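You operate a simulated robot arm through the tools that you are given. There is no shell and no other tool.

The job below is to be done with a simulated two-armed robot. You get a single attempt, and the scene is never put back.

TASK
Lock the stand, then tighten bolts 1, 4, 2 and 5 in turn.

Only the result counts: the job must be done as asked and must still hold three seconds after the hand-in. Knocking over, shifting, dropping, spilling or breaking anything else fails it.

THE ROBOT
Two 6-joint arms with two-finger parallel grippers on one trunk that stands fixed in place. Base frame: the origin is at the foot of the trunk, x ahead of it, y to its left, z up. Units: mm, rad, N and s.
The left shoulder is at [60, 187, 1222], the right one opposite. With the tool pointing down near the work surface each hand reaches from about 240 to 620 mm from the base axis, measured 20 degrees to its own side. Payload 1.57 kg a hand.
The tool frame of a hand sits at the grasp point between the pads (the TCP): z along the fingers, y along the line on which they close. The tips reach 30 mm beyond it. Largest opening 110 mm; finger width 24, thickness 12; the body of the gripper, 48 by 112 mm, starts 78 mm behind the TCP.
Orientation is told as [roll, pitch, yaw] about the base's x, y, z axes, in that order, counted from this pose: with the fingers straight down and closing along the base's y, the tool's x points along the base's -x, its y along +y and its z along -z.

THE INTERFACE
- The arms move only by the tool servo_tool. It takes "left_moves", "right_moves" or both (then of equal length, played together; a hand with none holds still); each is a list that holds one entry, the list of rows, each a list of 7 numbers: the shift along the tool's x, y, z in mm, then the turn, a rotation vector about the tool's x, y, z in degrees, then the gripper command, from -1 (shut) to 1 (fully open), values between in proportion. In form: [[[dx, dy, dz, ax, ay, az, hand], ...]]. A call has 1 to 20 rows; each row is the pose to reach, as a shift and turn from the pose commanded when the call began, along the tool's axes at that moment. Rows are played at 5 a second. More than 50 mm and 0.15 rad between two rows, or a gripper value outside its range, and nothing of the call is played. A pose out of reach is approached as far as the arm can. The call stops where the force on the tool passes 40 N (or 10 N more than at its start, if that is more) or the arm is blocked; 0.2 s more then pass. The fingers move at their own pace (about 153 mm/s each) and stop on an object; they squeeze with about 30 N. The grip force told is the motor's: it shows also when the fingers shut on nothing. Time passes only in rows, and 0.2 s behind the last, so rows that repeat a pose let the fingers close. It gives the time, the measured TCP pose, the force on the tool (base axes), the opening and the grip force at its end, in the units of the frame above (readings bear some noise), with the torque about the TCP (base axes, N m) and any sound that the robot's microphone picked up.
- Cameras (640 x 400 px; columns grow to the right, rows downward): "scene" is now at [16.4, 11.3, 1763.1]; the picture's right is [0.12, -0.99, 0.00], its down [-0.77, -0.10, -0.63] and it looks along [0.63, 0.08, -0.77] (base axes); focal length 309 px, centre (320, 200). "left" rides on the left gripper at [70, -16, -141] in its tool frame; the picture's right is [0.23, 0.97, 0.00], its down [-0.86, 0.20, -0.48] and it looks along [-0.47, 0.11, 0.88] (tool axes); focal length 222 px, centre (320, 200). "right" rides on the right gripper at [70, 16, -141] in its tool frame; the picture's right is [-0.23, 0.97, 0.00], its down [-0.86, -0.20, -0.48] and it looks along [-0.47, -0.11, 0.88] (tool axes); focal length 222 px, centre (320, 200). There is no depth. A picture from a camera that has moved, and an enlarged one, comes with that camera's place and axes in the base frame and with its lens.
- snapshot(camera): a new picture of that camera. It takes no simulated time.
- move_column(by): slides the trunk up (or, below 0, down) by that many mm; the arms and the scene camera ride with it, the base frame stays. It gives what a move gives, with no picture.
- head_to(pan, tilt): turns the head with the scene camera to pan (to the left, within 1.501 rad either way) and tilt (down, from -0.506 to 1.204), counted from straight ahead of the robot. It gives what a move gives.
- inspect(camera, box): a new picture of the part [left, top, right, bottom] of that camera's present view, enlarged. It takes no simulated time.
- close_job(): hands the job in; it is judged then, once.

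Places have to be worked out from the pictures, the camera data and where the tool is seen. Open the grippers and draw the arms clear of the work before you hand the job in, unless the task says otherwise.

The tools are called after "Emit:" as a command line: name --argument value ..., lists and objects as JSON in quotes. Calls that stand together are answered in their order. servo_tool: Moves the arms, as the interface text tells. Its arguments: {"type":"object","properties":{"left_moves":{"type":"array"},"right_moves":{"type":"array"}},"required":[]} The other tools are called the same way: move_column (by) slides the trunk up or down; head_to (pan, tilt) turns the head that bears the scene camera; snapshot (camera) takes a picture; inspect (camera, box) takes an enlarged picture of a part of a camera's view; close_job () hands the job in.

At the start:

```text
t: 0.0
left_eef_pos: [452.1, 124.5, 1326.6]
left_ee_rot: [0.002, 0.001, 0.0]
left_wrist_force: [0.0, -0.4, 0.2]
left_ft_torque: [-0.05, -0.03, 0.01]
left_opening: 109.8
left_grasp_force: 0.1
right_eef_pos: [424.7, -188.4, 1314.7]
right_ee_rot: [0.001, 0.001, 0.001]
right_wrist_force: [0.2, 0.4, 0.0]
right_ft_torque: [0.01, -0.03, 0.05]
right_opening: 109.9
right_grasp_force: 0.1
trunk travel left (down, up): [-850.0, 140.0]
head pan, tilt: [0.124, 0.885]
```

scene: 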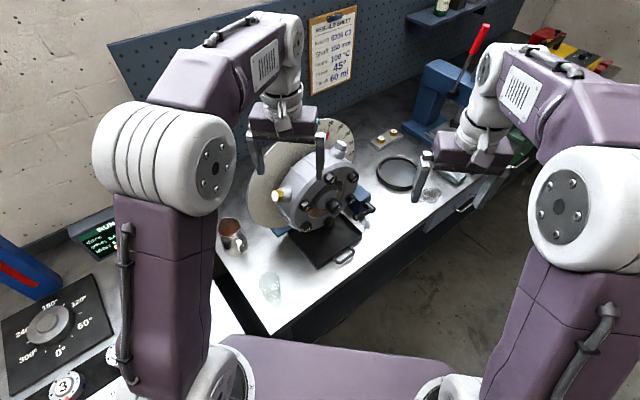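
right: 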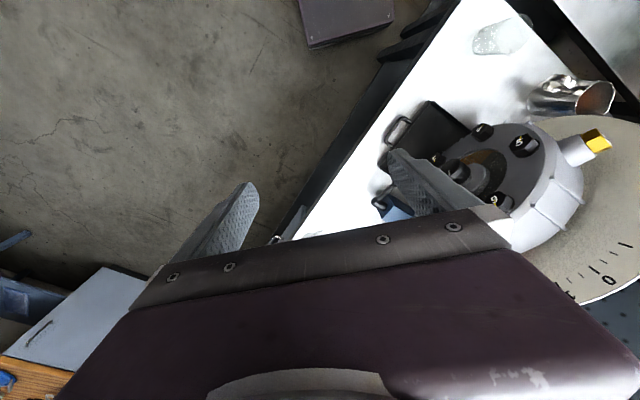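
left: 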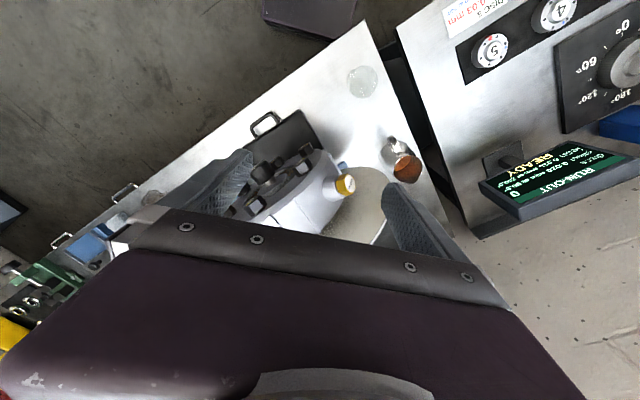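

I'll start by looking at the scene closely: the stand with the housing, bolts, and the nearby items.

Emit:
inspect --camera "scene" --box '[220, 90, 460, 290]'

Emit:
inspect --camera "left" --box '[180, 90, 440, 260]'

Emit:
inspect --camera "right" --box '[360, 60, 640, 310]'

```text
2.00 times, centred on (340, 190) of scene
camera zoom: at [16.4, 11.3, 1763.1], right [0.12, -0.99, 0.0], down [-0.77, -0.1, -0.63], along [0.63, 0.08, -0.77], focal length 618 px, centre (280, 220)
```

zoom: 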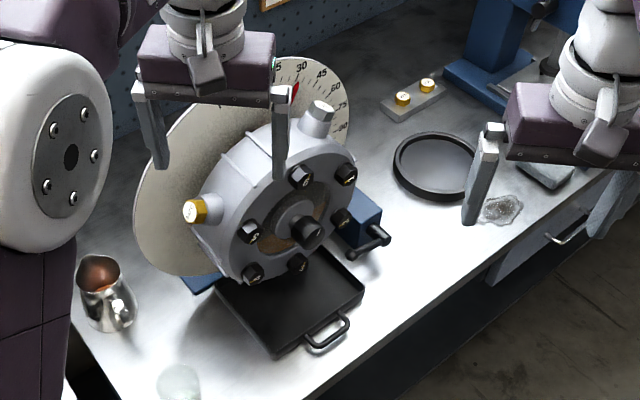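

```text
2.35 times, centred on (310, 175) of left
camera zoom: at [381.6, 109.5, 1467.4], right [-0.23, 0.97, 0.0], down [0.86, 0.2, 0.48], along [0.47, 0.11, -0.88], focal length 523 px, centre (344, 259)
```

zoom: 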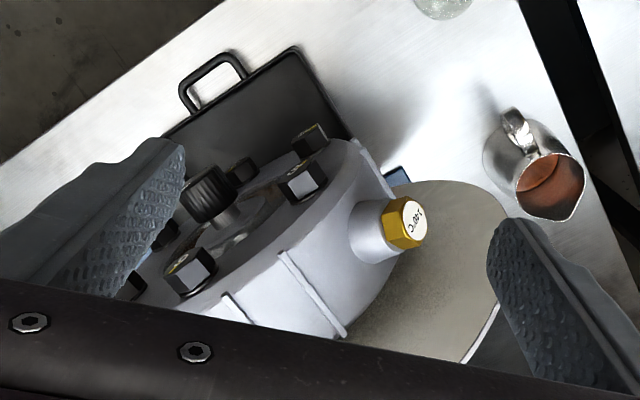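

```text
1.60 times, centred on (500, 185) of right
camera zoom: at [355.2, -170.8, 1456.2], right [0.23, 0.97, 0.0], down [0.86, -0.2, 0.48], along [0.47, -0.11, -0.88], focal length 355 px, centre (32, 224)
```

zoom: 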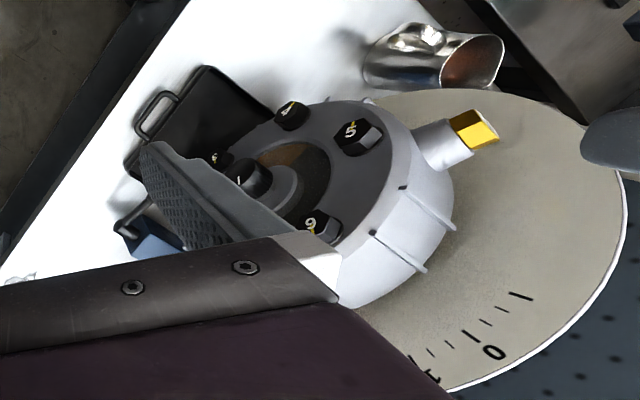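

The gearbox cover carries six bolts and the blue stand has a T-handle at its side. I'll turn the head to see the rest of the scene and read the sheet.

Emit:
inspect --camera "scene" --box '[290, 0, 370, 100]'

Emit:
inspect --camera "scene" --box '[260, 140, 400, 280]'

Emit:
inspect --camera "scene" --box '[360, 0, 640, 200]'

Emit:
inspect --camera "scene" --box '[0, 200, 200, 400]'

```text
4.00 times, centred on (330, 50) of scene
camera zoom: at [16.4, 11.3, 1763.1], right [0.12, -0.99, 0.0], down [-0.77, -0.1, -0.63], along [0.63, 0.08, -0.77], focal length 1236 px, centre (280, 800)
```

zoom: 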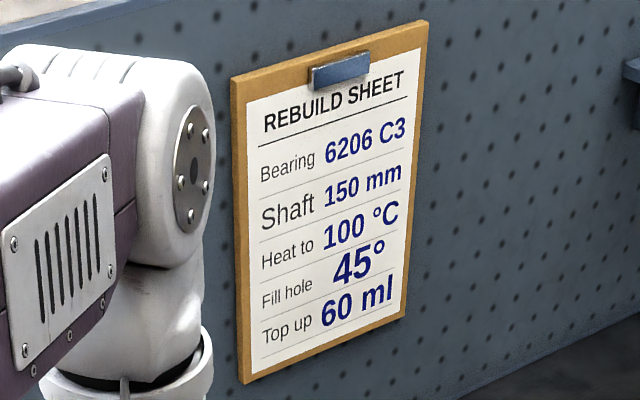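

```text
2.86 times, centred on (330, 210) of scene
camera zoom: at [16.4, 11.3, 1763.1], right [0.12, -0.99, 0.0], down [-0.77, -0.1, -0.63], along [0.63, 0.08, -0.77], focal length 883 px, centre (291, 171)
```

zoom: 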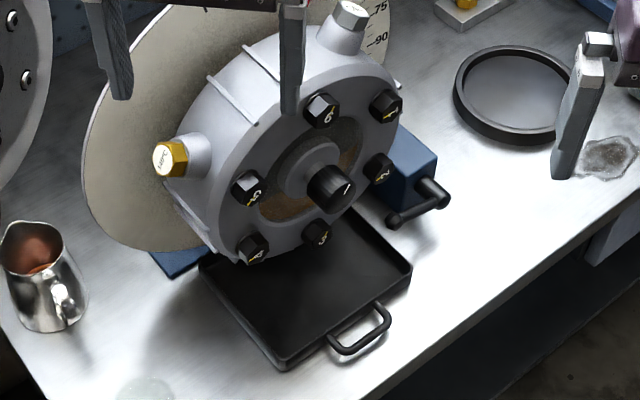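

```text
2.00 times, centred on (500, 100) of scene
camera zoom: at [16.4, 11.3, 1763.1], right [0.12, -0.99, 0.0], down [-0.77, -0.1, -0.63], along [0.63, 0.08, -0.77], focal length 618 px, centre (-40, 400)
```

zoom: 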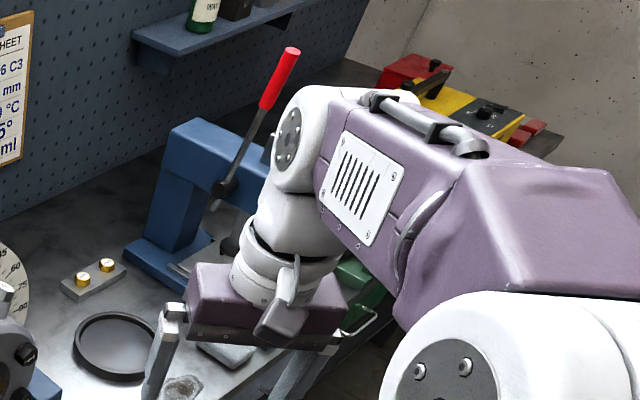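

```text
2.00 times, centred on (100, 300) of scene
camera zoom: at [16.4, 11.3, 1763.1], right [0.12, -0.99, 0.0], down [-0.77, -0.1, -0.63], along [0.63, 0.08, -0.77], focal length 618 px, centre (760, 0)
```

zoom: 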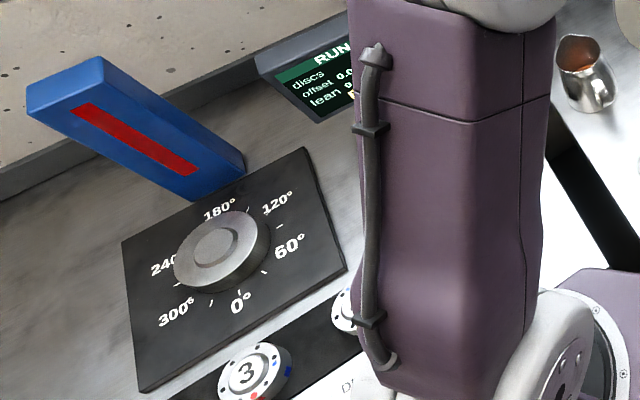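

The lock looks to be the T-bar on the blue block right of the housing. Next I'll pan the head to survey the rest of the workspace for tools such as wrenches.

Emit:
head_to --pan -0.6 --tilt 0.8

Emit:
snapshot --camera "scene"

Emit:
head_to --pan 0.8 --tilt 0.9

Emit:
snapshot --camera "scene"

```text
t: 1.1
left_eef_pos: [451.7, 125.6, 1327.3]
left_ee_rot: [-0.001, -0.001, 0.0]
left_wrist_force: [0.3, 0.0, 0.6]
left_ft_torque: [0.04, 0.02, -0.01]
left_opening: 110.2
left_grasp_force: 0.0
right_eef_pos: [426.2, -187.2, 1315.9]
right_ee_rot: [0.0, 0.001, -0.001]
right_wrist_force: [0.0, 0.6, -0.3]
right_ft_torque: [0.01, 0.01, 0.02]
right_opening: 110.2
right_grasp_force: 0.1
trunk travel left (down, up): [-850.0, 140.0]
head pan, tilt: [-0.6, 0.799]
```

```text
taken
camera scene: at [7.1, -43.6, 1769.7], right [-0.56, -0.83, 0.0], down [-0.59, 0.4, -0.7], along [0.58, -0.39, -0.72], focal length 309 px, centre (320, 200)
```

scene: 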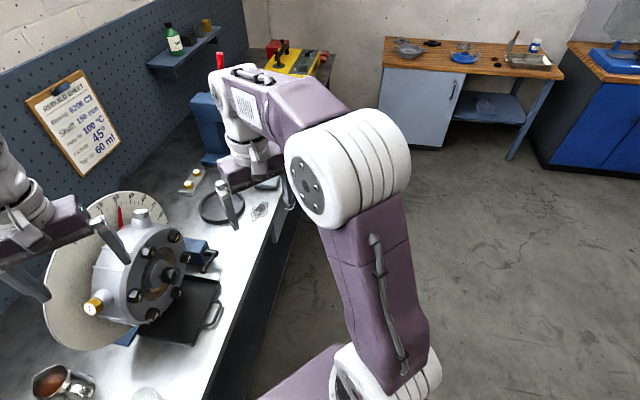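

```text
t: 2.6
left_eef_pos: [451.7, 125.2, 1326.5]
left_ee_rot: [0.002, 0.0, 0.001]
left_wrist_force: [-0.2, -0.6, -0.5]
left_ft_torque: [-0.03, 0.04, 0.01]
left_opening: 110.0
left_grasp_force: 0.1
right_eef_pos: [425.5, -188.6, 1314.6]
right_ee_rot: [0.0, -0.001, -0.001]
right_wrist_force: [0.2, -0.2, 0.1]
right_ft_torque: [0.02, -0.01, -0.03]
right_opening: 110.1
right_grasp_force: 0.0
trunk travel left (down, up): [-850.0, 140.0]
head pan, tilt: [0.799, 0.901]
```

```text
taken
camera scene: at [-6.7, 55.9, 1761.8], right [0.72, -0.7, 0.0], down [-0.55, -0.56, -0.62], along [0.43, 0.45, -0.78], focal length 309 px, centre (320, 200)
```

scene: 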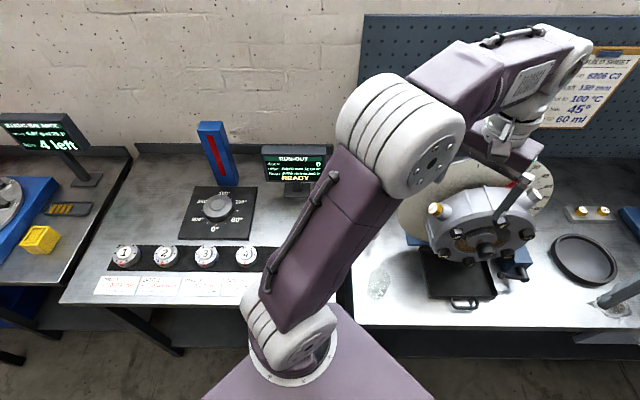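

No separate wrench is visible, so the bolts must be turned with the fingers. I'll zoom on the housing, whose axis seems to run at about 45° in the base frame.

Emit:
inspect --camera "scene" --box '[380, 140, 580, 320]'

Emit:
inspect --camera "scene" --box '[80, 230, 280, 300]'

Emit:
inspect --camera "scene" --box '[0, 100, 140, 160]'

Emit:
inspect --camera "scene" --box '[250, 130, 350, 200]'

```text
2.22 times, centred on (480, 230) of scene
camera zoom: at [-6.7, 55.9, 1761.8], right [0.72, -0.7, 0.0], down [-0.55, -0.56, -0.62], along [0.43, 0.45, -0.78], focal length 687 px, centre (-36, 133)
```

zoom: 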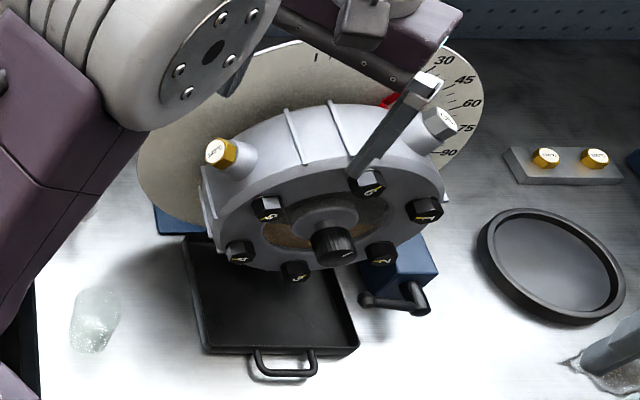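

```text
3.20 times, centred on (180, 265) of scene
camera zoom: at [-6.7, 55.9, 1761.8], right [0.72, -0.7, 0.0], down [-0.55, -0.56, -0.62], along [0.43, 0.45, -0.78], focal length 989 px, centre (768, -8)
```

zoom: 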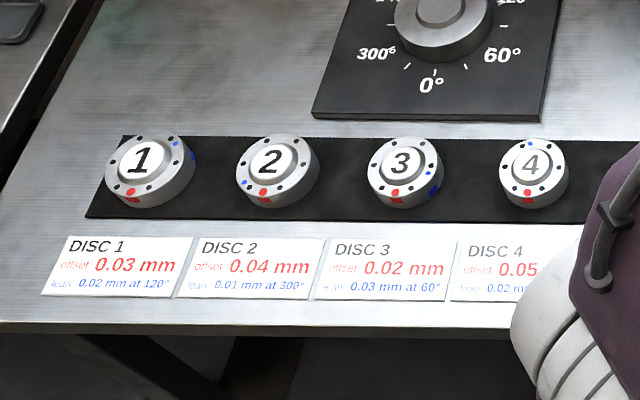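

```text
4.57 times, centred on (70, 130) of scene
camera zoom: at [-6.7, 55.9, 1761.8], right [0.72, -0.7, 0.0], down [-0.55, -0.56, -0.62], along [0.43, 0.45, -0.78], focal length 1413 px, centre (1463, 520)
```

zoom: 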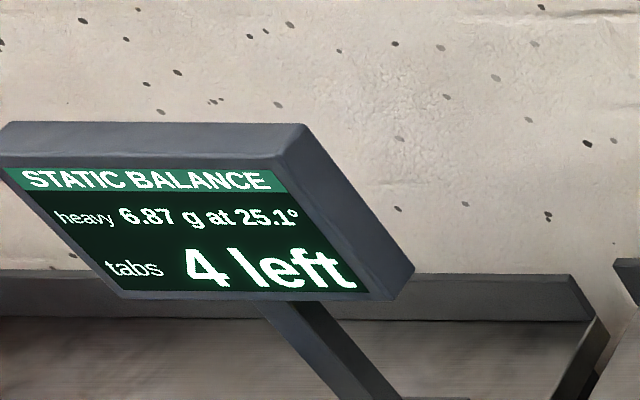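

```text
5.71 times, centred on (300, 165) of scene
camera zoom: at [-6.7, 55.9, 1761.8], right [0.72, -0.7, 0.0], down [-0.55, -0.56, -0.62], along [0.43, 0.45, -0.78], focal length 1766 px, centre (434, 400)
```

zoom: 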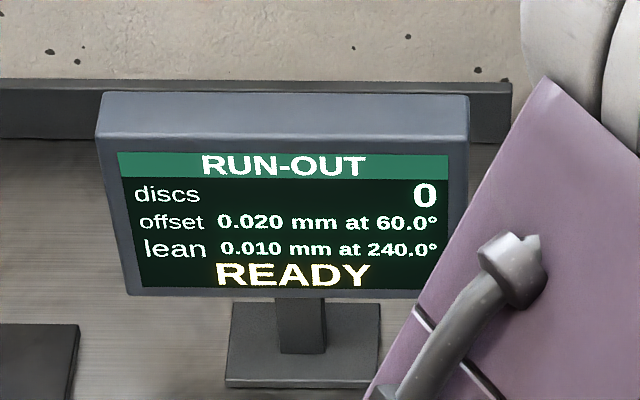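

The cover faces along roughly [-0.7,-0.7,0] in the base frame, the bolts face the robot, and the lever sits on the blue block at lower right. I'll withdraw the left hand and yaw the right hand about 45°, so its camera can look at the front of the housing.

Emit:
servo_tool --left_moves '[[[20, 20, -10, 0, 0, 0, 1], [40, 45, -20, 0, 0, 0, 1], [60, 70, -30, 0, 0, 0, 1], [80, 95, -40, 0, 0, 0, 1], [100, 120, -50, 0, 0, 0, 1], [120, 140, -60, 0, 0, 0, 1], [120, 140, -60, 0, 0, 0, 1], [120, 140, -60, 0, 0, 0, 1]]]' --right_moves '[[[0, 0, 0, 0, 0, -8, 1], [0, 0, 0, 0, 0, -16, 1], [0, 0, 0, 0, 0, -24, 1], [0, 0, 0, 0, 0, -32, 1], [0, 0, 0, 0, 0, -40, 1], [0, 0, 0, 0, 0, -45, 1], [0, 0, 0, 0, 0, -45, 1], [0, 0, 0, 0, 0, -45, 1]]]'

Emit:
snapshot --camera "right"

```text
t: 4.4
left_eef_pos: [333.5, 266.1, 1387.2]
left_ee_rot: [-0.001, -0.001, -0.001]
left_wrist_force: [0.0, -0.4, 1.4]
left_ft_torque: [0.02, 0.02, 0.04]
left_opening: 110.0
left_grasp_force: 0.0
right_eef_pos: [425.3, -188.2, 1314.2]
right_ee_rot: [0.0, 0.001, 0.786]
right_wrist_force: [0.1, 0.0, -0.4]
right_ft_torque: [-0.01, -0.02, -0.02]
right_opening: 110.1
right_grasp_force: 0.1
trunk travel left (down, up): [-850.0, 140.0]
head pan, tilt: [0.799, 0.901]
```

```text
taken
camera right: at [364.2, -225.0, 1455.9], right [-0.53, 0.85, 0.0], down [0.75, 0.46, 0.48], along [0.41, 0.25, -0.88], focal length 222 px, centre (320, 200)
```

right: 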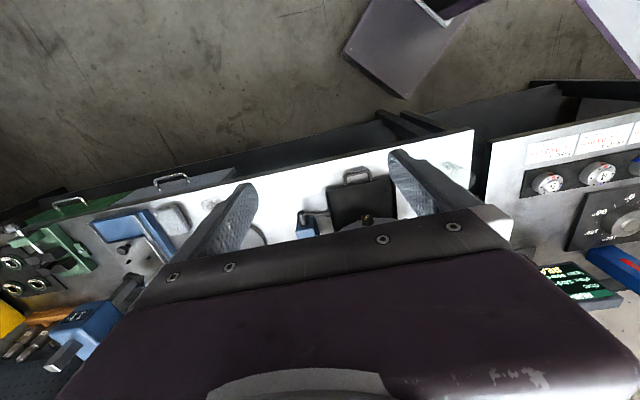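

Now I'll pitch the right hand up 45° so its camera looks across at the cover.

Emit:
servo_tool --right_moves '[[[0, 0, 0, 0, -8, 0, 1], [0, 0, 0, 0, -16, 0, 1], [0, 0, 0, 0, -24, 0, 1], [0, 0, 0, 0, -32, 0, 1], [0, 0, 0, 0, -40, 0, 1], [0, 0, 0, 0, -45, 0, 1], [0, 0, 0, 0, -45, 0, 1], [0, 0, 0, 0, -45, 0, 1]]]'

Emit:
snapshot --camera "right"

Emit:
head_to --pan 0.1 --tilt 0.9

Emit:
snapshot --camera "scene"

```text
t: 6.2
left_eef_pos: [332.7, 264.8, 1388.0]
left_ee_rot: [0.0, 0.001, 0.0]
left_wrist_force: [0.5, -0.7, 0.2]
left_ft_torque: [0.01, -0.02, 0.01]
left_opening: 110.1
left_grasp_force: 0.0
right_eef_pos: [425.2, -188.4, 1313.6]
right_ee_rot: [0.0, -0.786, 0.785]
right_wrist_force: [-0.4, 0.4, -0.1]
right_ft_torque: [0.0, 0.02, 0.01]
right_opening: 109.9
right_grasp_force: 0.0
trunk travel left (down, up): [-850.0, 140.0]
head pan, tilt: [0.799, 0.901]
```

```text
taken
camera right: at [307.7, -281.3, 1365.6], right [-0.57, 0.8, 0.16], down [0.33, 0.05, 0.94], along [0.75, 0.6, -0.29], focal length 222 px, centre (320, 200)
```

right: 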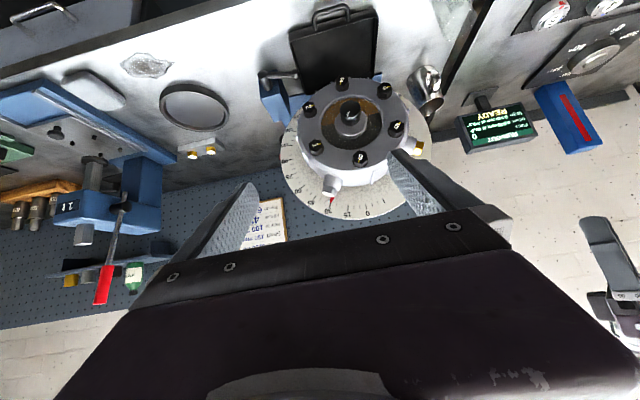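

```text
t: 7.3
left_eef_pos: [332.5, 265.3, 1388.1]
left_ee_rot: [0.0, 0.0, -0.001]
left_wrist_force: [-0.4, -0.1, 0.4]
left_ft_torque: [0.01, 0.01, -0.01]
left_opening: 110.1
left_grasp_force: 0.0
right_eef_pos: [425.3, -188.2, 1315.6]
right_ee_rot: [0.0, -0.787, 0.785]
right_wrist_force: [0.3, -0.4, -0.3]
right_ft_torque: [-0.02, 0.02, 0.0]
right_opening: 110.1
right_grasp_force: 0.0
trunk travel left (down, up): [-850.0, 140.0]
head pan, tilt: [0.099, 0.901]
```

```text
taken
camera scene: at [15.5, 9.6, 1761.8], right [0.1, -0.99, 0.0], down [-0.78, -0.08, -0.62], along [0.62, 0.06, -0.78], focal length 309 px, centre (320, 200)
```

scene: 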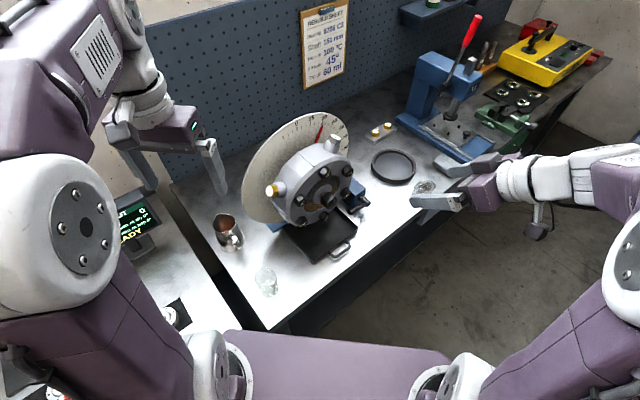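

The right camera sees the cover head-on (upside down). I'll zoom on it and on the scene view to locate the bolts and lever by triangulation.

Emit:
inspect --camera "right" --box '[250, 60, 450, 220]'

Emit:
inspect --camera "right" --box '[250, 60, 330, 130]'

Emit:
inspect --camera "scene" --box '[230, 100, 390, 240]'

Emit:
inspect --camera "scene" --box '[320, 160, 400, 230]'

```text
2.50 times, centred on (350, 140) of right
camera zoom: at [307.9, -281.2, 1365.7], right [-0.58, 0.8, 0.16], down [0.33, 0.05, 0.94], along [0.75, 0.6, -0.29], focal length 555 px, centre (245, 350)
```

zoom: 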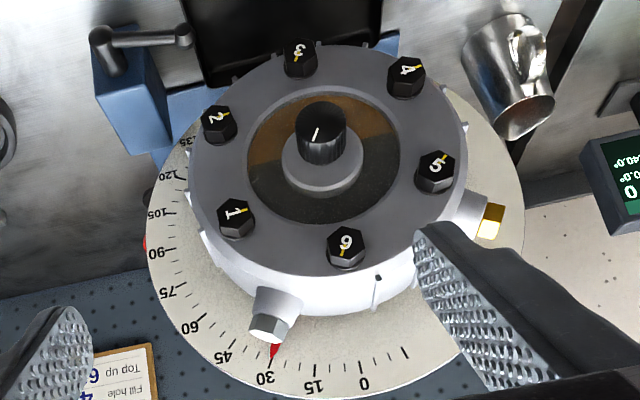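

```text
5.71 times, centred on (290, 95) of right
camera zoom: at [307.9, -281.2, 1365.7], right [-0.58, 0.8, 0.16], down [0.33, 0.05, 0.94], along [0.75, 0.6, -0.29], focal length 1269 px, centre (491, 800)
```

zoom: 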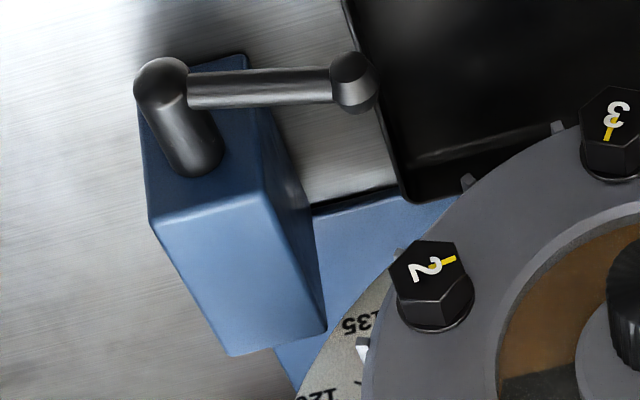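

```text
2.86 times, centred on (310, 170) of scene
camera zoom: at [15.5, 9.6, 1761.8], right [0.1, -0.99, 0.0], down [-0.78, -0.08, -0.62], along [0.62, 0.06, -0.78], focal length 883 px, centre (349, 286)
```

zoom: 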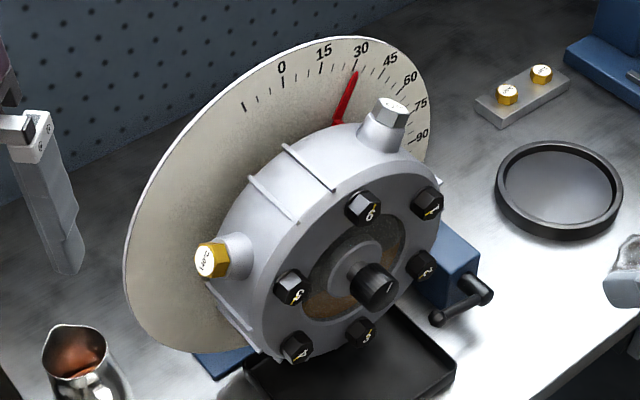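

```text
5.71 times, centred on (360, 195) of scene
camera zoom: at [15.5, 9.6, 1761.8], right [0.1, -0.99, 0.0], down [-0.78, -0.08, -0.62], along [0.62, 0.06, -0.78], focal length 1766 px, centre (91, 229)
```

zoom: 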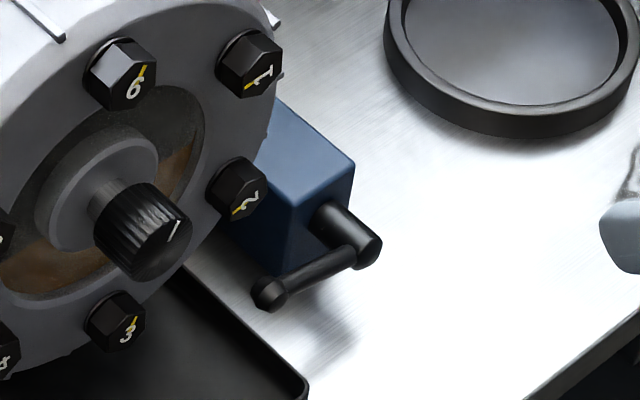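

Triangulating the two views puts the bolt-circle centre near (567, 46, 1071), radius about 97 mm, with the cover vertical. The lever hub is near (683, -91, 914), its ball near (631, -33, 932), and the bench at about z = 862. I'll bring the right hand to horizontal (tool z along the bolt axis) in front of the cover at a safe distance.

Emit:
servo_tool --right_moves '[[[8, -1, 16, 0, -3.75, 0, 1], [16, -2, 32, 0, -7.5, 0, 1], [24, -3, 48, 0, -11.25, 0, 1], [33, -4, 64, 0, -15, 0, 1], [41, -5, 80, 0, -18.75, 0, 1], [49, -6, 95, 0, -22.5, 0, 1], [57, -7, 111, 0, -26.25, 0, 1], [65, -8, 127, 0, -30, 0, 1], [73, -9, 143, 0, -33.75, 0, 1], [81, -10, 159, 0, -37.5, 0, 1], [90, -11, 175, 0, -41.25, 0, 1], [97.7, -12, 190.7, 0, -45, 0, 1], [97.7, -12, 190.7, 0, -45, 0, 1], [97.7, -12, 190.7, 0, -45, 0, 1]]]'

Emit:
snapshot --camera "right"

Emit:
snapshot --camera "scene"

```text
t: 10.3
left_eef_pos: [331.5, 265.6, 1387.2]
left_ee_rot: [0.0, 0.0, 0.0]
left_wrist_force: [-0.3, 0.0, -0.8]
left_ft_torque: [0.01, 0.0, 0.0]
left_opening: 110.0
left_grasp_force: 0.1
right_eef_pos: [539.7, -183.4, 1120.3]
right_ee_rot: [1.521, -1.567, -0.731]
right_wrist_force: [0.0, 0.0, -0.7]
right_ft_torque: [0.02, -0.02, -0.03]
right_opening: 109.9
right_grasp_force: 0.1
right hand out of reach, approached as far as the arm can: row 8, 9, 10, 11, 12, 13, 14
trunk travel left (down, up): [-850.0, 140.0]
head pan, tilt: [0.099, 0.901]
```

```text
taken
camera right: at [427.3, -270.3, 1051.3], right [-0.69, 0.69, 0.23], down [-0.19, -0.48, 0.85], along [0.7, 0.55, 0.47], focal length 222 px, centre (320, 200)
```

right: 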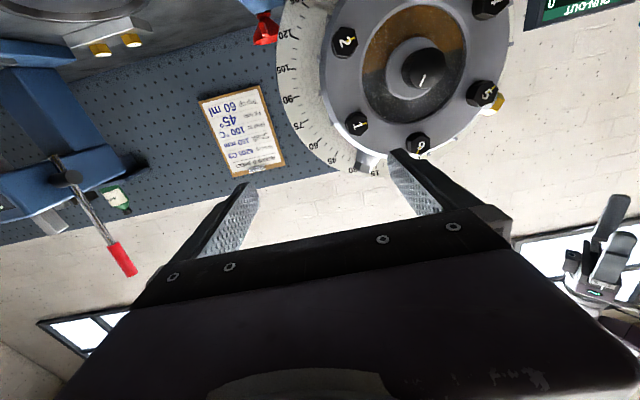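

```text
taken
camera scene: at [15.2, 9.5, 1761.8], right [0.1, -1.0, 0.0], down [-0.78, -0.08, -0.62], along [0.62, 0.06, -0.78], focal length 309 px, centre (320, 200)
```

scene: 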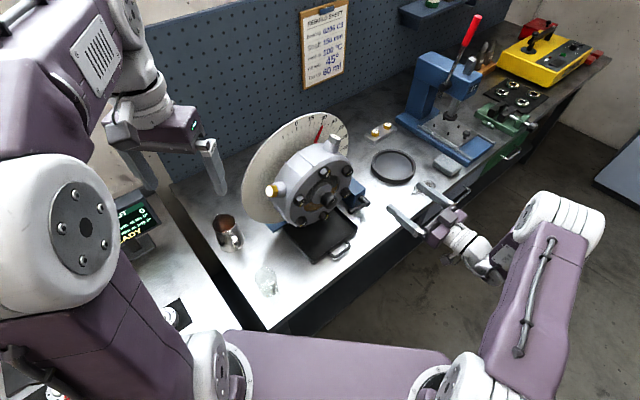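

The hand stopped at about (540, -183, 1120): the commanded point was too close in for the horizontal posture. The view is useful, so I'll zoom on the bolts and marks before going on.

Emit:
inspect --camera "right" --box '[320, 0, 520, 160]'

Emit:
inspect --camera "scene" --box '[250, 120, 410, 260]'

```text
2.50 times, centred on (420, 80) of right
camera zoom: at [427.3, -270.3, 1051.3], right [-0.69, 0.69, 0.23], down [-0.19, -0.48, 0.85], along [0.7, 0.55, 0.47], focal length 555 px, centre (70, 500)
```

zoom: 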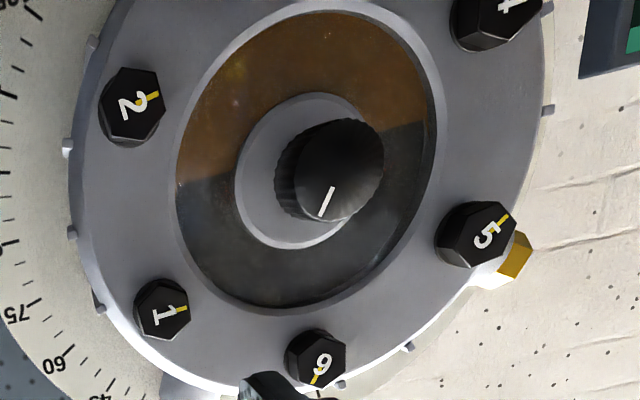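

```text
2.86 times, centred on (330, 190) of scene
camera zoom: at [15.2, 9.5, 1761.8], right [0.1, -1.0, 0.0], down [-0.78, -0.08, -0.62], along [0.62, 0.06, -0.78], focal length 883 px, centre (291, 229)
```

zoom: 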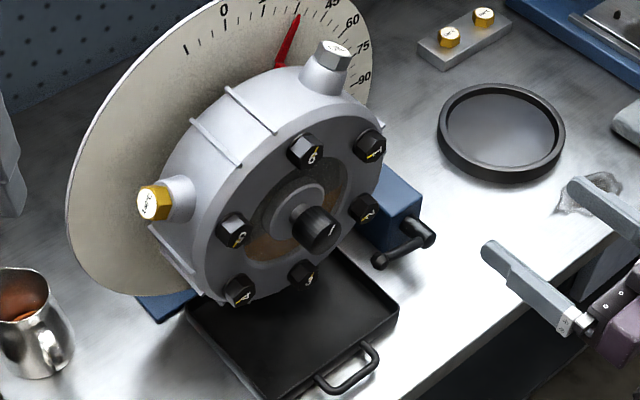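

The two right-camera views agree: bolt-circle centre (568, 46, 1069.5), R = 96, axis at yaw 45°, bolt faces at depth about 434 along the axis. The lever is the lock, and it can only swing upward (clockwise from the front) because the bench is just below it. I'll move the hand to in front of the lever, tilted 20° down, still well clear.

Emit:
servo_tool --right_moves '[[[10, -4, 8, 0, 2, 0, 1], [20, -8, 16, 0, 4, 0, 1], [30, -12, 24, 0, 6, 0, 1], [40, -17, 32, 0, 8, 0, 1], [50, -22, 42, 0, 10, 0, 1], [60, -27, 52, 0, 12, 0, 1], [70, -32, 62, 0, 14, 0, 1], [80, -37, 72, 0, 16, 0, 1], [90, -42, 82, 0, 18, 0, 1], [110, -49.5, 96.7, 0, 20, 0, 1], [110, -49.5, 96.7, 0, 20, 0, 1], [110, -49.5, 96.7, 0, 20, 0, 1]]]'

Emit:
snapshot --camera "right"

Emit:
snapshot --camera "scene"

```text
t: 12.9
left_eef_pos: [331.9, 265.1, 1387.2]
left_ee_rot: [0.0, 0.001, 0.0]
left_wrist_force: [0.0, -0.1, -0.2]
left_ft_torque: [0.02, -0.01, -0.04]
left_opening: 110.0
left_grasp_force: 0.0
right_eef_pos: [642.1, -149.9, 1009.1]
right_ee_rot: [-0.001, -1.223, 0.785]
right_wrist_force: [-0.7, -0.1, -0.5]
right_ft_torque: [-0.02, -0.03, -0.01]
right_opening: 110.1
right_grasp_force: 0.0
trunk travel left (down, up): [-850.0, 140.0]
head pan, tilt: [0.099, 0.901]
```

```text
taken
camera right: at [519.0, -247.8, 992.6], right [-0.63, 0.74, 0.21], down [0.03, -0.25, 0.97], along [0.77, 0.62, 0.14], focal length 222 px, centre (320, 200)
```

right: 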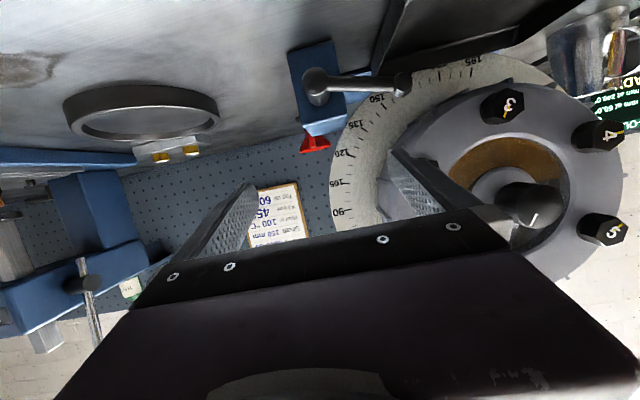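

```text
taken
camera scene: at [15.3, 9.4, 1761.8], right [0.1, -1.0, 0.0], down [-0.78, -0.08, -0.62], along [0.62, 0.06, -0.78], focal length 309 px, centre (320, 200)
```

scene: 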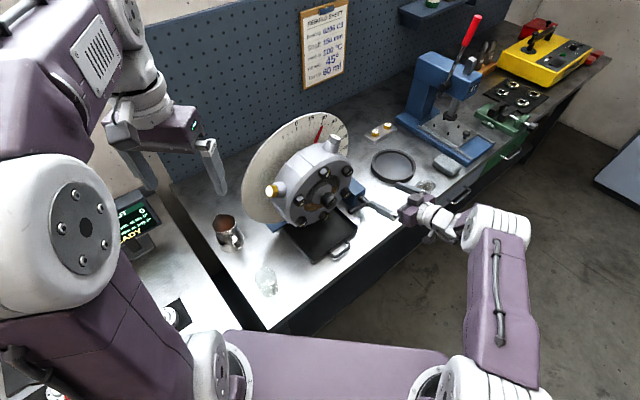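

The commanded pose follows the clipped one, so the hand is at r=560, d=348, z=1009. I'll zoom on the lever and the red element near the dial.

Emit:
inspect --camera "right" --box '[270, 20, 430, 160]'

Emit:
inspect --camera "scene" --box '[310, 150, 430, 240]'

```text
2.86 times, centred on (350, 90) of right
camera zoom: at [519.0, -247.8, 992.6], right [-0.63, 0.74, 0.21], down [0.03, -0.25, 0.97], along [0.77, 0.62, 0.14], focal length 635 px, centre (234, 514)
```

zoom: 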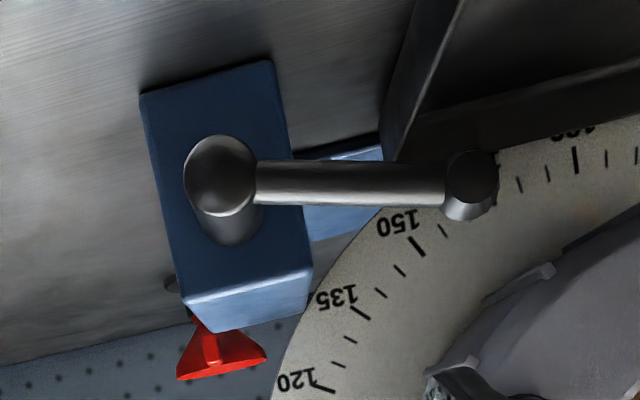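

```text
4.44 times, centred on (370, 195) of scene
camera zoom: at [15.3, 9.4, 1761.8], right [0.1, -1.0, 0.0], down [-0.78, -0.08, -0.62], along [0.62, 0.06, -0.78], focal length 1373 px, centre (98, 222)
```

zoom: 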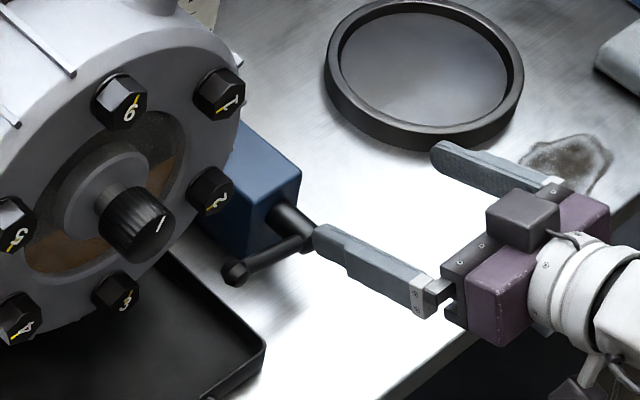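

The lever's ball is near r=467, d=421, z=934 and its hub near r=547, z=913.5 (r is to the right, d along the axis). The bench is at z≈866. I'll close the right fingers and bring them in front of and below the lever rod, ready to slide underneath.

Emit:
servo_tool --right_moves '[[[0, 0, 0, 0, 0, 0, -1], [0, 0, 0, 0, 0, 0, -1], [0, 16, 0, 0, 0, 0, -1], [0, 32, 0, 0, 0, 0, -1], [0, 48, 0, 0, 0, 0, -1], [0, 65, 0, 0, 0, 0, -1], [20, 65, 10, 0, 0, 0, -1], [40, 65, 20, 0, 0, 0, -1], [60, 65, 30, 0, 0, 0, -1], [77.7, 65, 41, 0, 0, 0, -1], [77.7, 65, 41, 0, 0, 0, -1]]]'

Emit:
snapshot --camera "right"

Emit:
inspect --camera "scene" --box '[310, 150, 430, 240]'

```text
t: 15.3
left_eef_pos: [333.3, 265.9, 1385.9]
left_ee_rot: [0.001, 0.001, 0.001]
left_wrist_force: [-0.3, 0.0, 0.5]
left_ft_torque: [0.01, -0.02, -0.02]
left_opening: 109.8
left_grasp_force: 0.1
right_eef_pos: [605.8, -95.4, 923.9]
right_ee_rot: [0.0, -1.221, 0.786]
right_wrist_force: [-0.5, -0.5, -0.1]
right_ft_torque: [-0.01, 0.0, 0.03]
right_opening: 0.0
right_grasp_force: 21.1
trunk travel left (down, up): [-850.0, 140.0]
head pan, tilt: [0.099, 0.901]
```

```text
taken
camera right: at [482.3, -193.8, 905.7], right [-0.63, 0.74, 0.21], down [0.03, -0.25, 0.97], along [0.77, 0.62, 0.14], focal length 222 px, centre (320, 200)
```

right: 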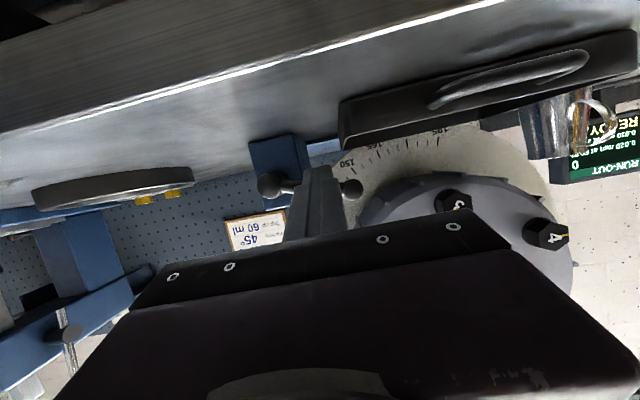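

```text
4.44 times, centred on (370, 195) of scene
camera zoom: at [15.6, 9.3, 1761.8], right [0.1, -1.0, 0.0], down [-0.78, -0.08, -0.62], along [0.62, 0.06, -0.78], focal length 1373 px, centre (98, 222)
```

zoom: 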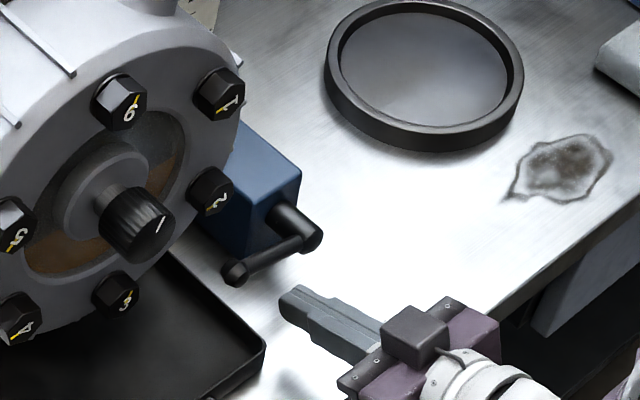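

The tip is at r≈496, d≈389, just in front of and below the rod. I'll slide in along the tool axis by 52 mm, and 3 mm lower.

Emit:
servo_tool --right_moves '[[[3, 0, 10, 0, 0, 0, -1], [3, 0, 20, 0, 0, 0, -1], [3, 0, 30, 0, 0, 0, -1], [3, 0, 40, 0, 0, 0, -1], [3, 0, 52, 0, 0, 0, -1], [3, 0, 52, 0, 0, 0, -1]]]'

Emit:
snapshot --camera "right"

Emit:
inspect --camera "scene" --box '[310, 150, 430, 240]'

```text
t: 16.7
left_eef_pos: [333.2, 265.3, 1386.9]
left_ee_rot: [-0.001, 0.0, 0.0]
left_wrist_force: [0.2, -0.1, -0.1]
left_ft_torque: [-0.02, -0.03, -0.01]
left_opening: 110.1
left_grasp_force: 0.1
right_eef_pos: [638.1, -61.3, 900.8]
right_ee_rot: [-0.001, -1.222, 0.786]
right_wrist_force: [0.0, 0.5, 0.2]
right_ft_torque: [0.0, 0.0, -0.04]
right_opening: 0.1
right_grasp_force: 21.9
trunk travel left (down, up): [-850.0, 140.0]
head pan, tilt: [0.099, 0.901]
```

```text
taken
camera right: at [516.0, -159.5, 885.2], right [-0.63, 0.74, 0.21], down [0.03, -0.25, 0.97], along [0.77, 0.62, 0.14], focal length 222 px, centre (320, 200)
```

right: 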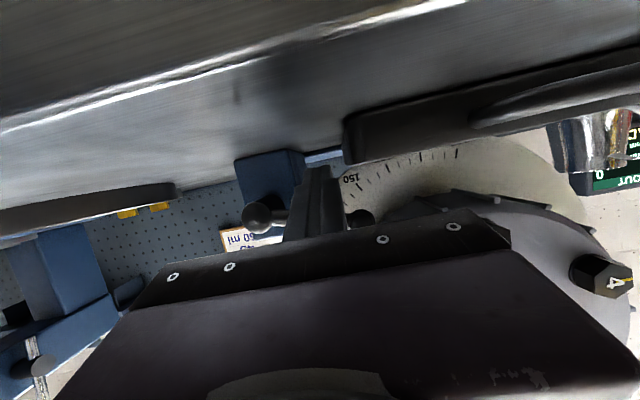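

```text
4.44 times, centred on (370, 195) of scene
camera zoom: at [15.5, 9.3, 1761.8], right [0.1, -1.0, 0.0], down [-0.78, -0.08, -0.62], along [0.62, 0.06, -0.78], focal length 1373 px, centre (98, 222)
```

zoom: 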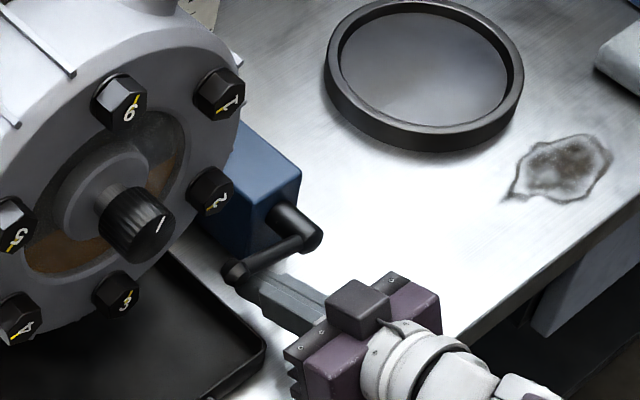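

The fingers are under the rod without contact. I'll push the lever up slowly along its arc and watch the forces and sound.

Emit:
servo_tool --right_moves '[[[-4.7, 0, -1.7, 0, 0, 0, -1], [-9.4, 0, -3.4, 0, 0, 0, -1], [-13.2, 0.5, -4.8, 0, 0, 0, -1], [-17.3, 1, -6.3, 0, 0, 0, -1], [-20.7, 0.7, -7.5, 0, 0, 0, -1], [-24.4, 0.4, -8.9, 0, 0, 0, -1]]]'

Emit:
inspect --camera "scene" --box '[310, 150, 430, 240]'

Emit:
snapshot --camera "right"

```text
t: 18.1
left_eef_pos: [331.7, 265.6, 1387.3]
left_ee_rot: [0.0, 0.0, 0.001]
left_wrist_force: [0.0, -0.6, -0.6]
left_ft_torque: [0.0, 0.0, 0.01]
left_opening: 110.0
left_grasp_force: 0.0
right_eef_pos: [638.0, -60.6, 928.0]
right_ee_rot: [-0.002, -1.223, 0.786]
right_wrist_force: [-0.2, -1.6, -2.6]
right_ft_torque: [0.03, 0.06, 0.01]
right_opening: 0.1
right_grasp_force: 20.9
trunk travel left (down, up): [-850.0, 140.0]
head pan, tilt: [0.099, 0.901]
```

```text
4.44 times, centred on (370, 195) of scene
camera zoom: at [16.2, 8.8, 1761.9], right [0.1, -1.0, 0.0], down [-0.78, -0.08, -0.62], along [0.62, 0.06, -0.78], focal length 1373 px, centre (98, 222)
```

zoom: 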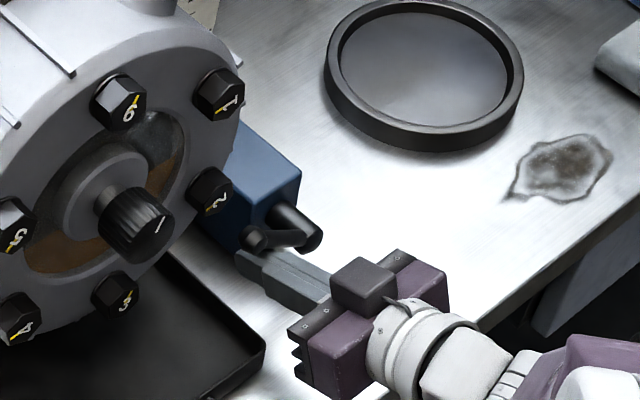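

```text
taken
camera right: at [516.4, -159.6, 911.5], right [-0.63, 0.74, 0.21], down [0.03, -0.25, 0.97], along [0.77, 0.62, 0.14], focal length 222 px, centre (320, 200)
```

right: 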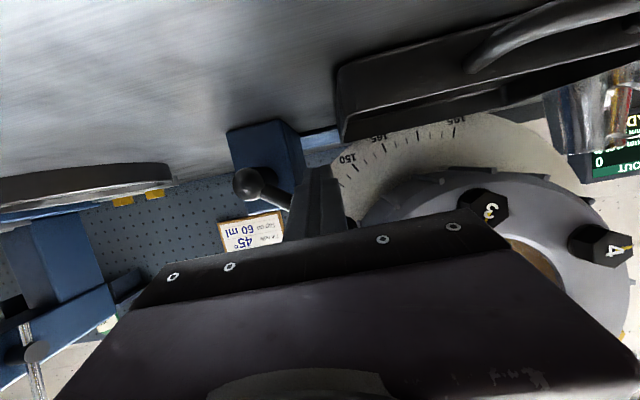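

The lever lifts with only about 3 N. I'll continue along the arc towards vertical.

Emit:
servo_tool --right_moves '[[[-6.4, -1.4, -2.3, 0, 0, 0, -1], [-12.7, -3.8, -4.6, 0, 0, 0, -1], [-18.6, -6.9, -6.8, 0, 0, 0, -1], [-24.1, -11, -8.8, 0, 0, 0, -1], [-29, -15.6, -10.5, 0, 0, 0, -1], [-33.3, -21.1, -12.1, 0, 0, 0, -1], [-36.9, -26.9, -13.4, 0, 0, 0, -1], [-39.8, -33.3, -14.5, 0, 0, 0, -1]]]'

Emit:
inspect --camera "scene" --box '[310, 150, 430, 240]'

Emit:
snapshot --camera "right"

```text
t: 19.9
left_eef_pos: [332.8, 265.2, 1385.8]
left_ee_rot: [0.0, 0.0, 0.001]
left_wrist_force: [0.9, 1.0, -0.4]
left_ft_torque: [-0.01, -0.01, 0.02]
left_opening: 110.1
left_grasp_force: 0.0
right_eef_pos: [662.4, -85.6, 972.2]
right_ee_rot: [0.0, -1.222, 0.784]
right_wrist_force: [-0.9, 0.9, 0.4]
right_ft_torque: [0.02, 0.02, 0.02]
right_opening: 0.1
right_grasp_force: 21.8
trunk travel left (down, up): [-850.0, 140.0]
head pan, tilt: [0.099, 0.901]
```

```text
4.44 times, centred on (370, 195) of scene
camera zoom: at [15.7, 9.2, 1761.8], right [0.1, -1.0, 0.0], down [-0.78, -0.08, -0.62], along [0.62, 0.06, -0.78], focal length 1373 px, centre (98, 222)
```

zoom: 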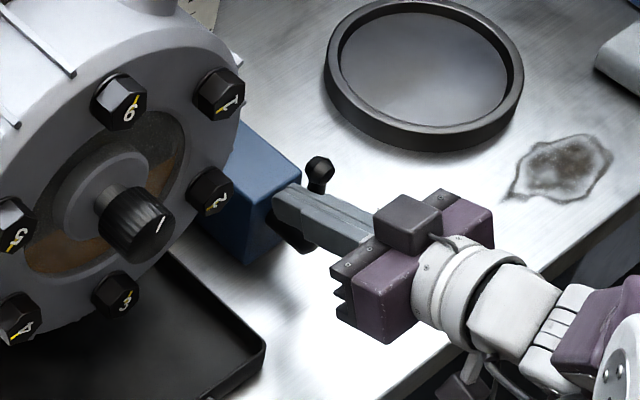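

```text
taken
camera right: at [539.5, -183.0, 954.1], right [-0.63, 0.74, 0.21], down [0.03, -0.25, 0.97], along [0.77, 0.62, 0.14], focal length 222 px, centre (320, 200)
```

right: 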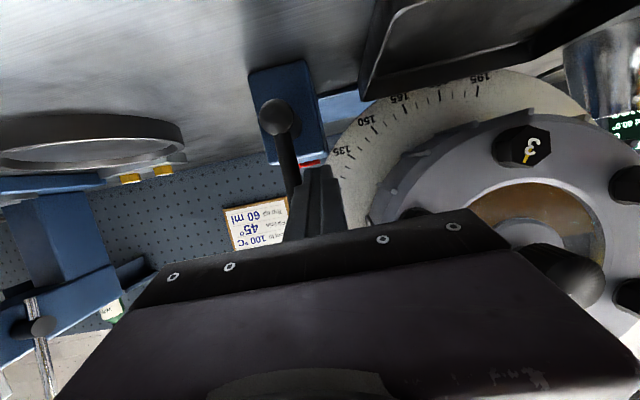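

The lever is now about vertical with no click or stop yet. I'll continue pushing it clockwise over the top in small steps.

Emit:
servo_tool --right_moves '[[[-2.1, -6.8, -0.8, 0, 0, 0, -1], [-3.3, -13.6, -1.2, 0, 0, 0, -1], [-3.7, -20.7, -1.3, 0, 0, 0, -1], [-3.1, -27.7, -1.1, 0, 0, 0, -1]]]'

Emit:
inspect --camera "scene" --box '[310, 150, 430, 240]'

Emit:
snapshot --camera "right"

```text
t: 20.6
left_eef_pos: [329.4, 266.8, 1388.3]
left_ee_rot: [-0.003, -0.002, 0.001]
left_wrist_force: [-0.6, -0.5, 0.0]
left_ft_torque: [0.03, 0.03, 0.02]
left_opening: 110.1
left_grasp_force: 0.1
right_eef_pos: [665.3, -87.9, 972.1]
right_ee_rot: [0.017, -1.217, 0.79]
right_wrist_force: [-14.9, 14.8, 7.9]
right_ft_torque: [0.07, 0.01, 0.25]
right_opening: 0.2
right_grasp_force: 20.8
trunk travel left (down, up): [-850.0, 140.0]
head pan, tilt: [0.099, 0.901]
stopped in row 3 (right hand): the force on the tool passed its limit at 44 N (the readings are from after the stop); the commanded pose is now the measured one
```

```text
4.44 times, centred on (370, 195) of scene
camera zoom: at [10.5, 11.6, 1762.3], right [0.1, -0.99, 0.0], down [-0.78, -0.08, -0.62], along [0.62, 0.06, -0.78], focal length 1373 px, centre (98, 222)
```

zoom: 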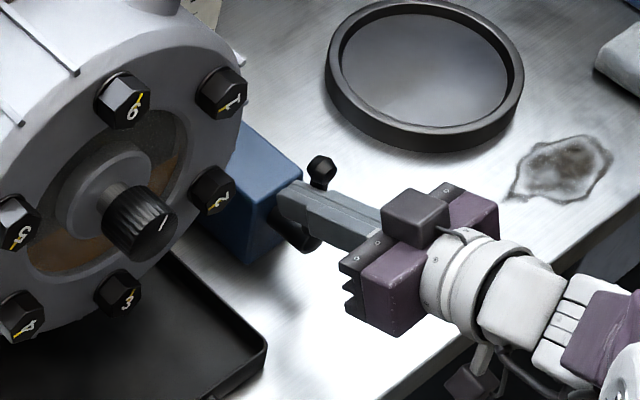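

```text
taken
camera right: at [544.3, -188.2, 956.0], right [-0.65, 0.73, 0.22], down [0.04, -0.25, 0.97], along [0.76, 0.64, 0.13], focal length 222 px, centre (320, 200)
```

right: 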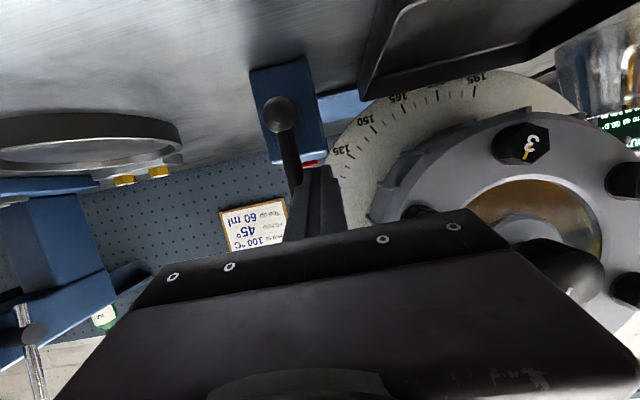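

The lever met a firm stop just past vertical (about 44 N), so that should be its locked end. I'll back the fingers off to the left and withdraw, then check that the lever stays there.

Emit:
servo_tool --right_moves '[[[0, 6, 0, 0, 0, 0, -1], [0, 12, 0, 0, 0, 0, -1], [0, 12, -20, 0, 0, 0, -1], [0, 12, -40, 0, 0, 0, -1], [0, 12, -60, 0, 0, 0, -1], [0, 12, -80, 0, 0, 0, -1], [0, 12, -80, 0, 0, 0, -1]]]'

Emit:
inspect --camera "scene" --box '[310, 150, 430, 240]'

Emit:
inspect --camera "right" --box '[220, 0, 640, 240]'

```text
t: 22.2
left_eef_pos: [333.1, 265.4, 1385.4]
left_ee_rot: [-0.001, 0.0, -0.001]
left_wrist_force: [0.4, -0.1, -0.4]
left_ft_torque: [0.03, -0.01, -0.02]
left_opening: 110.0
left_grasp_force: 0.2
right_eef_pos: [608.7, -137.4, 996.4]
right_ee_rot: [0.023, -1.213, 0.778]
right_wrist_force: [0.4, -1.1, -0.7]
right_ft_torque: [-0.01, 0.0, -0.02]
right_opening: 0.0
right_grasp_force: 20.8
trunk travel left (down, up): [-850.0, 140.0]
head pan, tilt: [0.099, 0.901]
```

```text
4.44 times, centred on (370, 195) of scene
camera zoom: at [15.8, 9.8, 1761.8], right [0.1, -0.99, 0.0], down [-0.78, -0.08, -0.62], along [0.62, 0.06, -0.78], focal length 1373 px, centre (98, 222)
```

zoom: 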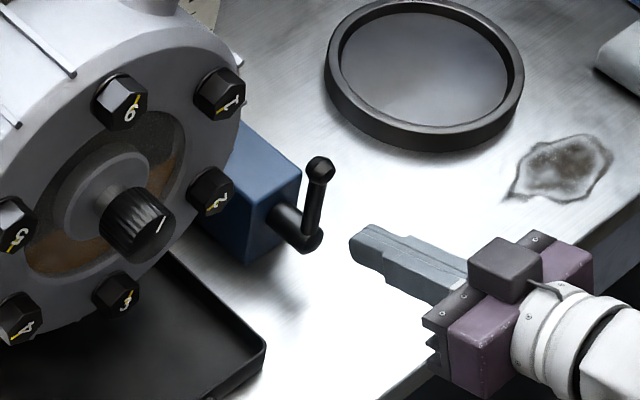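

```text
1.52 times, centred on (430, 120) of right
camera zoom: at [486.9, -237.3, 981.5], right [-0.64, 0.73, 0.22], down [0.04, -0.25, 0.97], along [0.77, 0.63, 0.13], focal length 338 px, centre (152, 322)
```

zoom: 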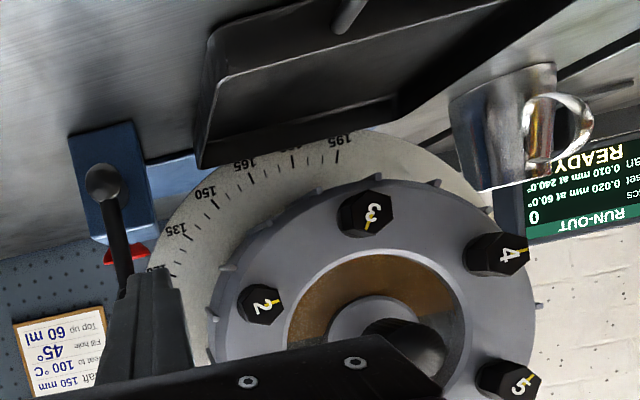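

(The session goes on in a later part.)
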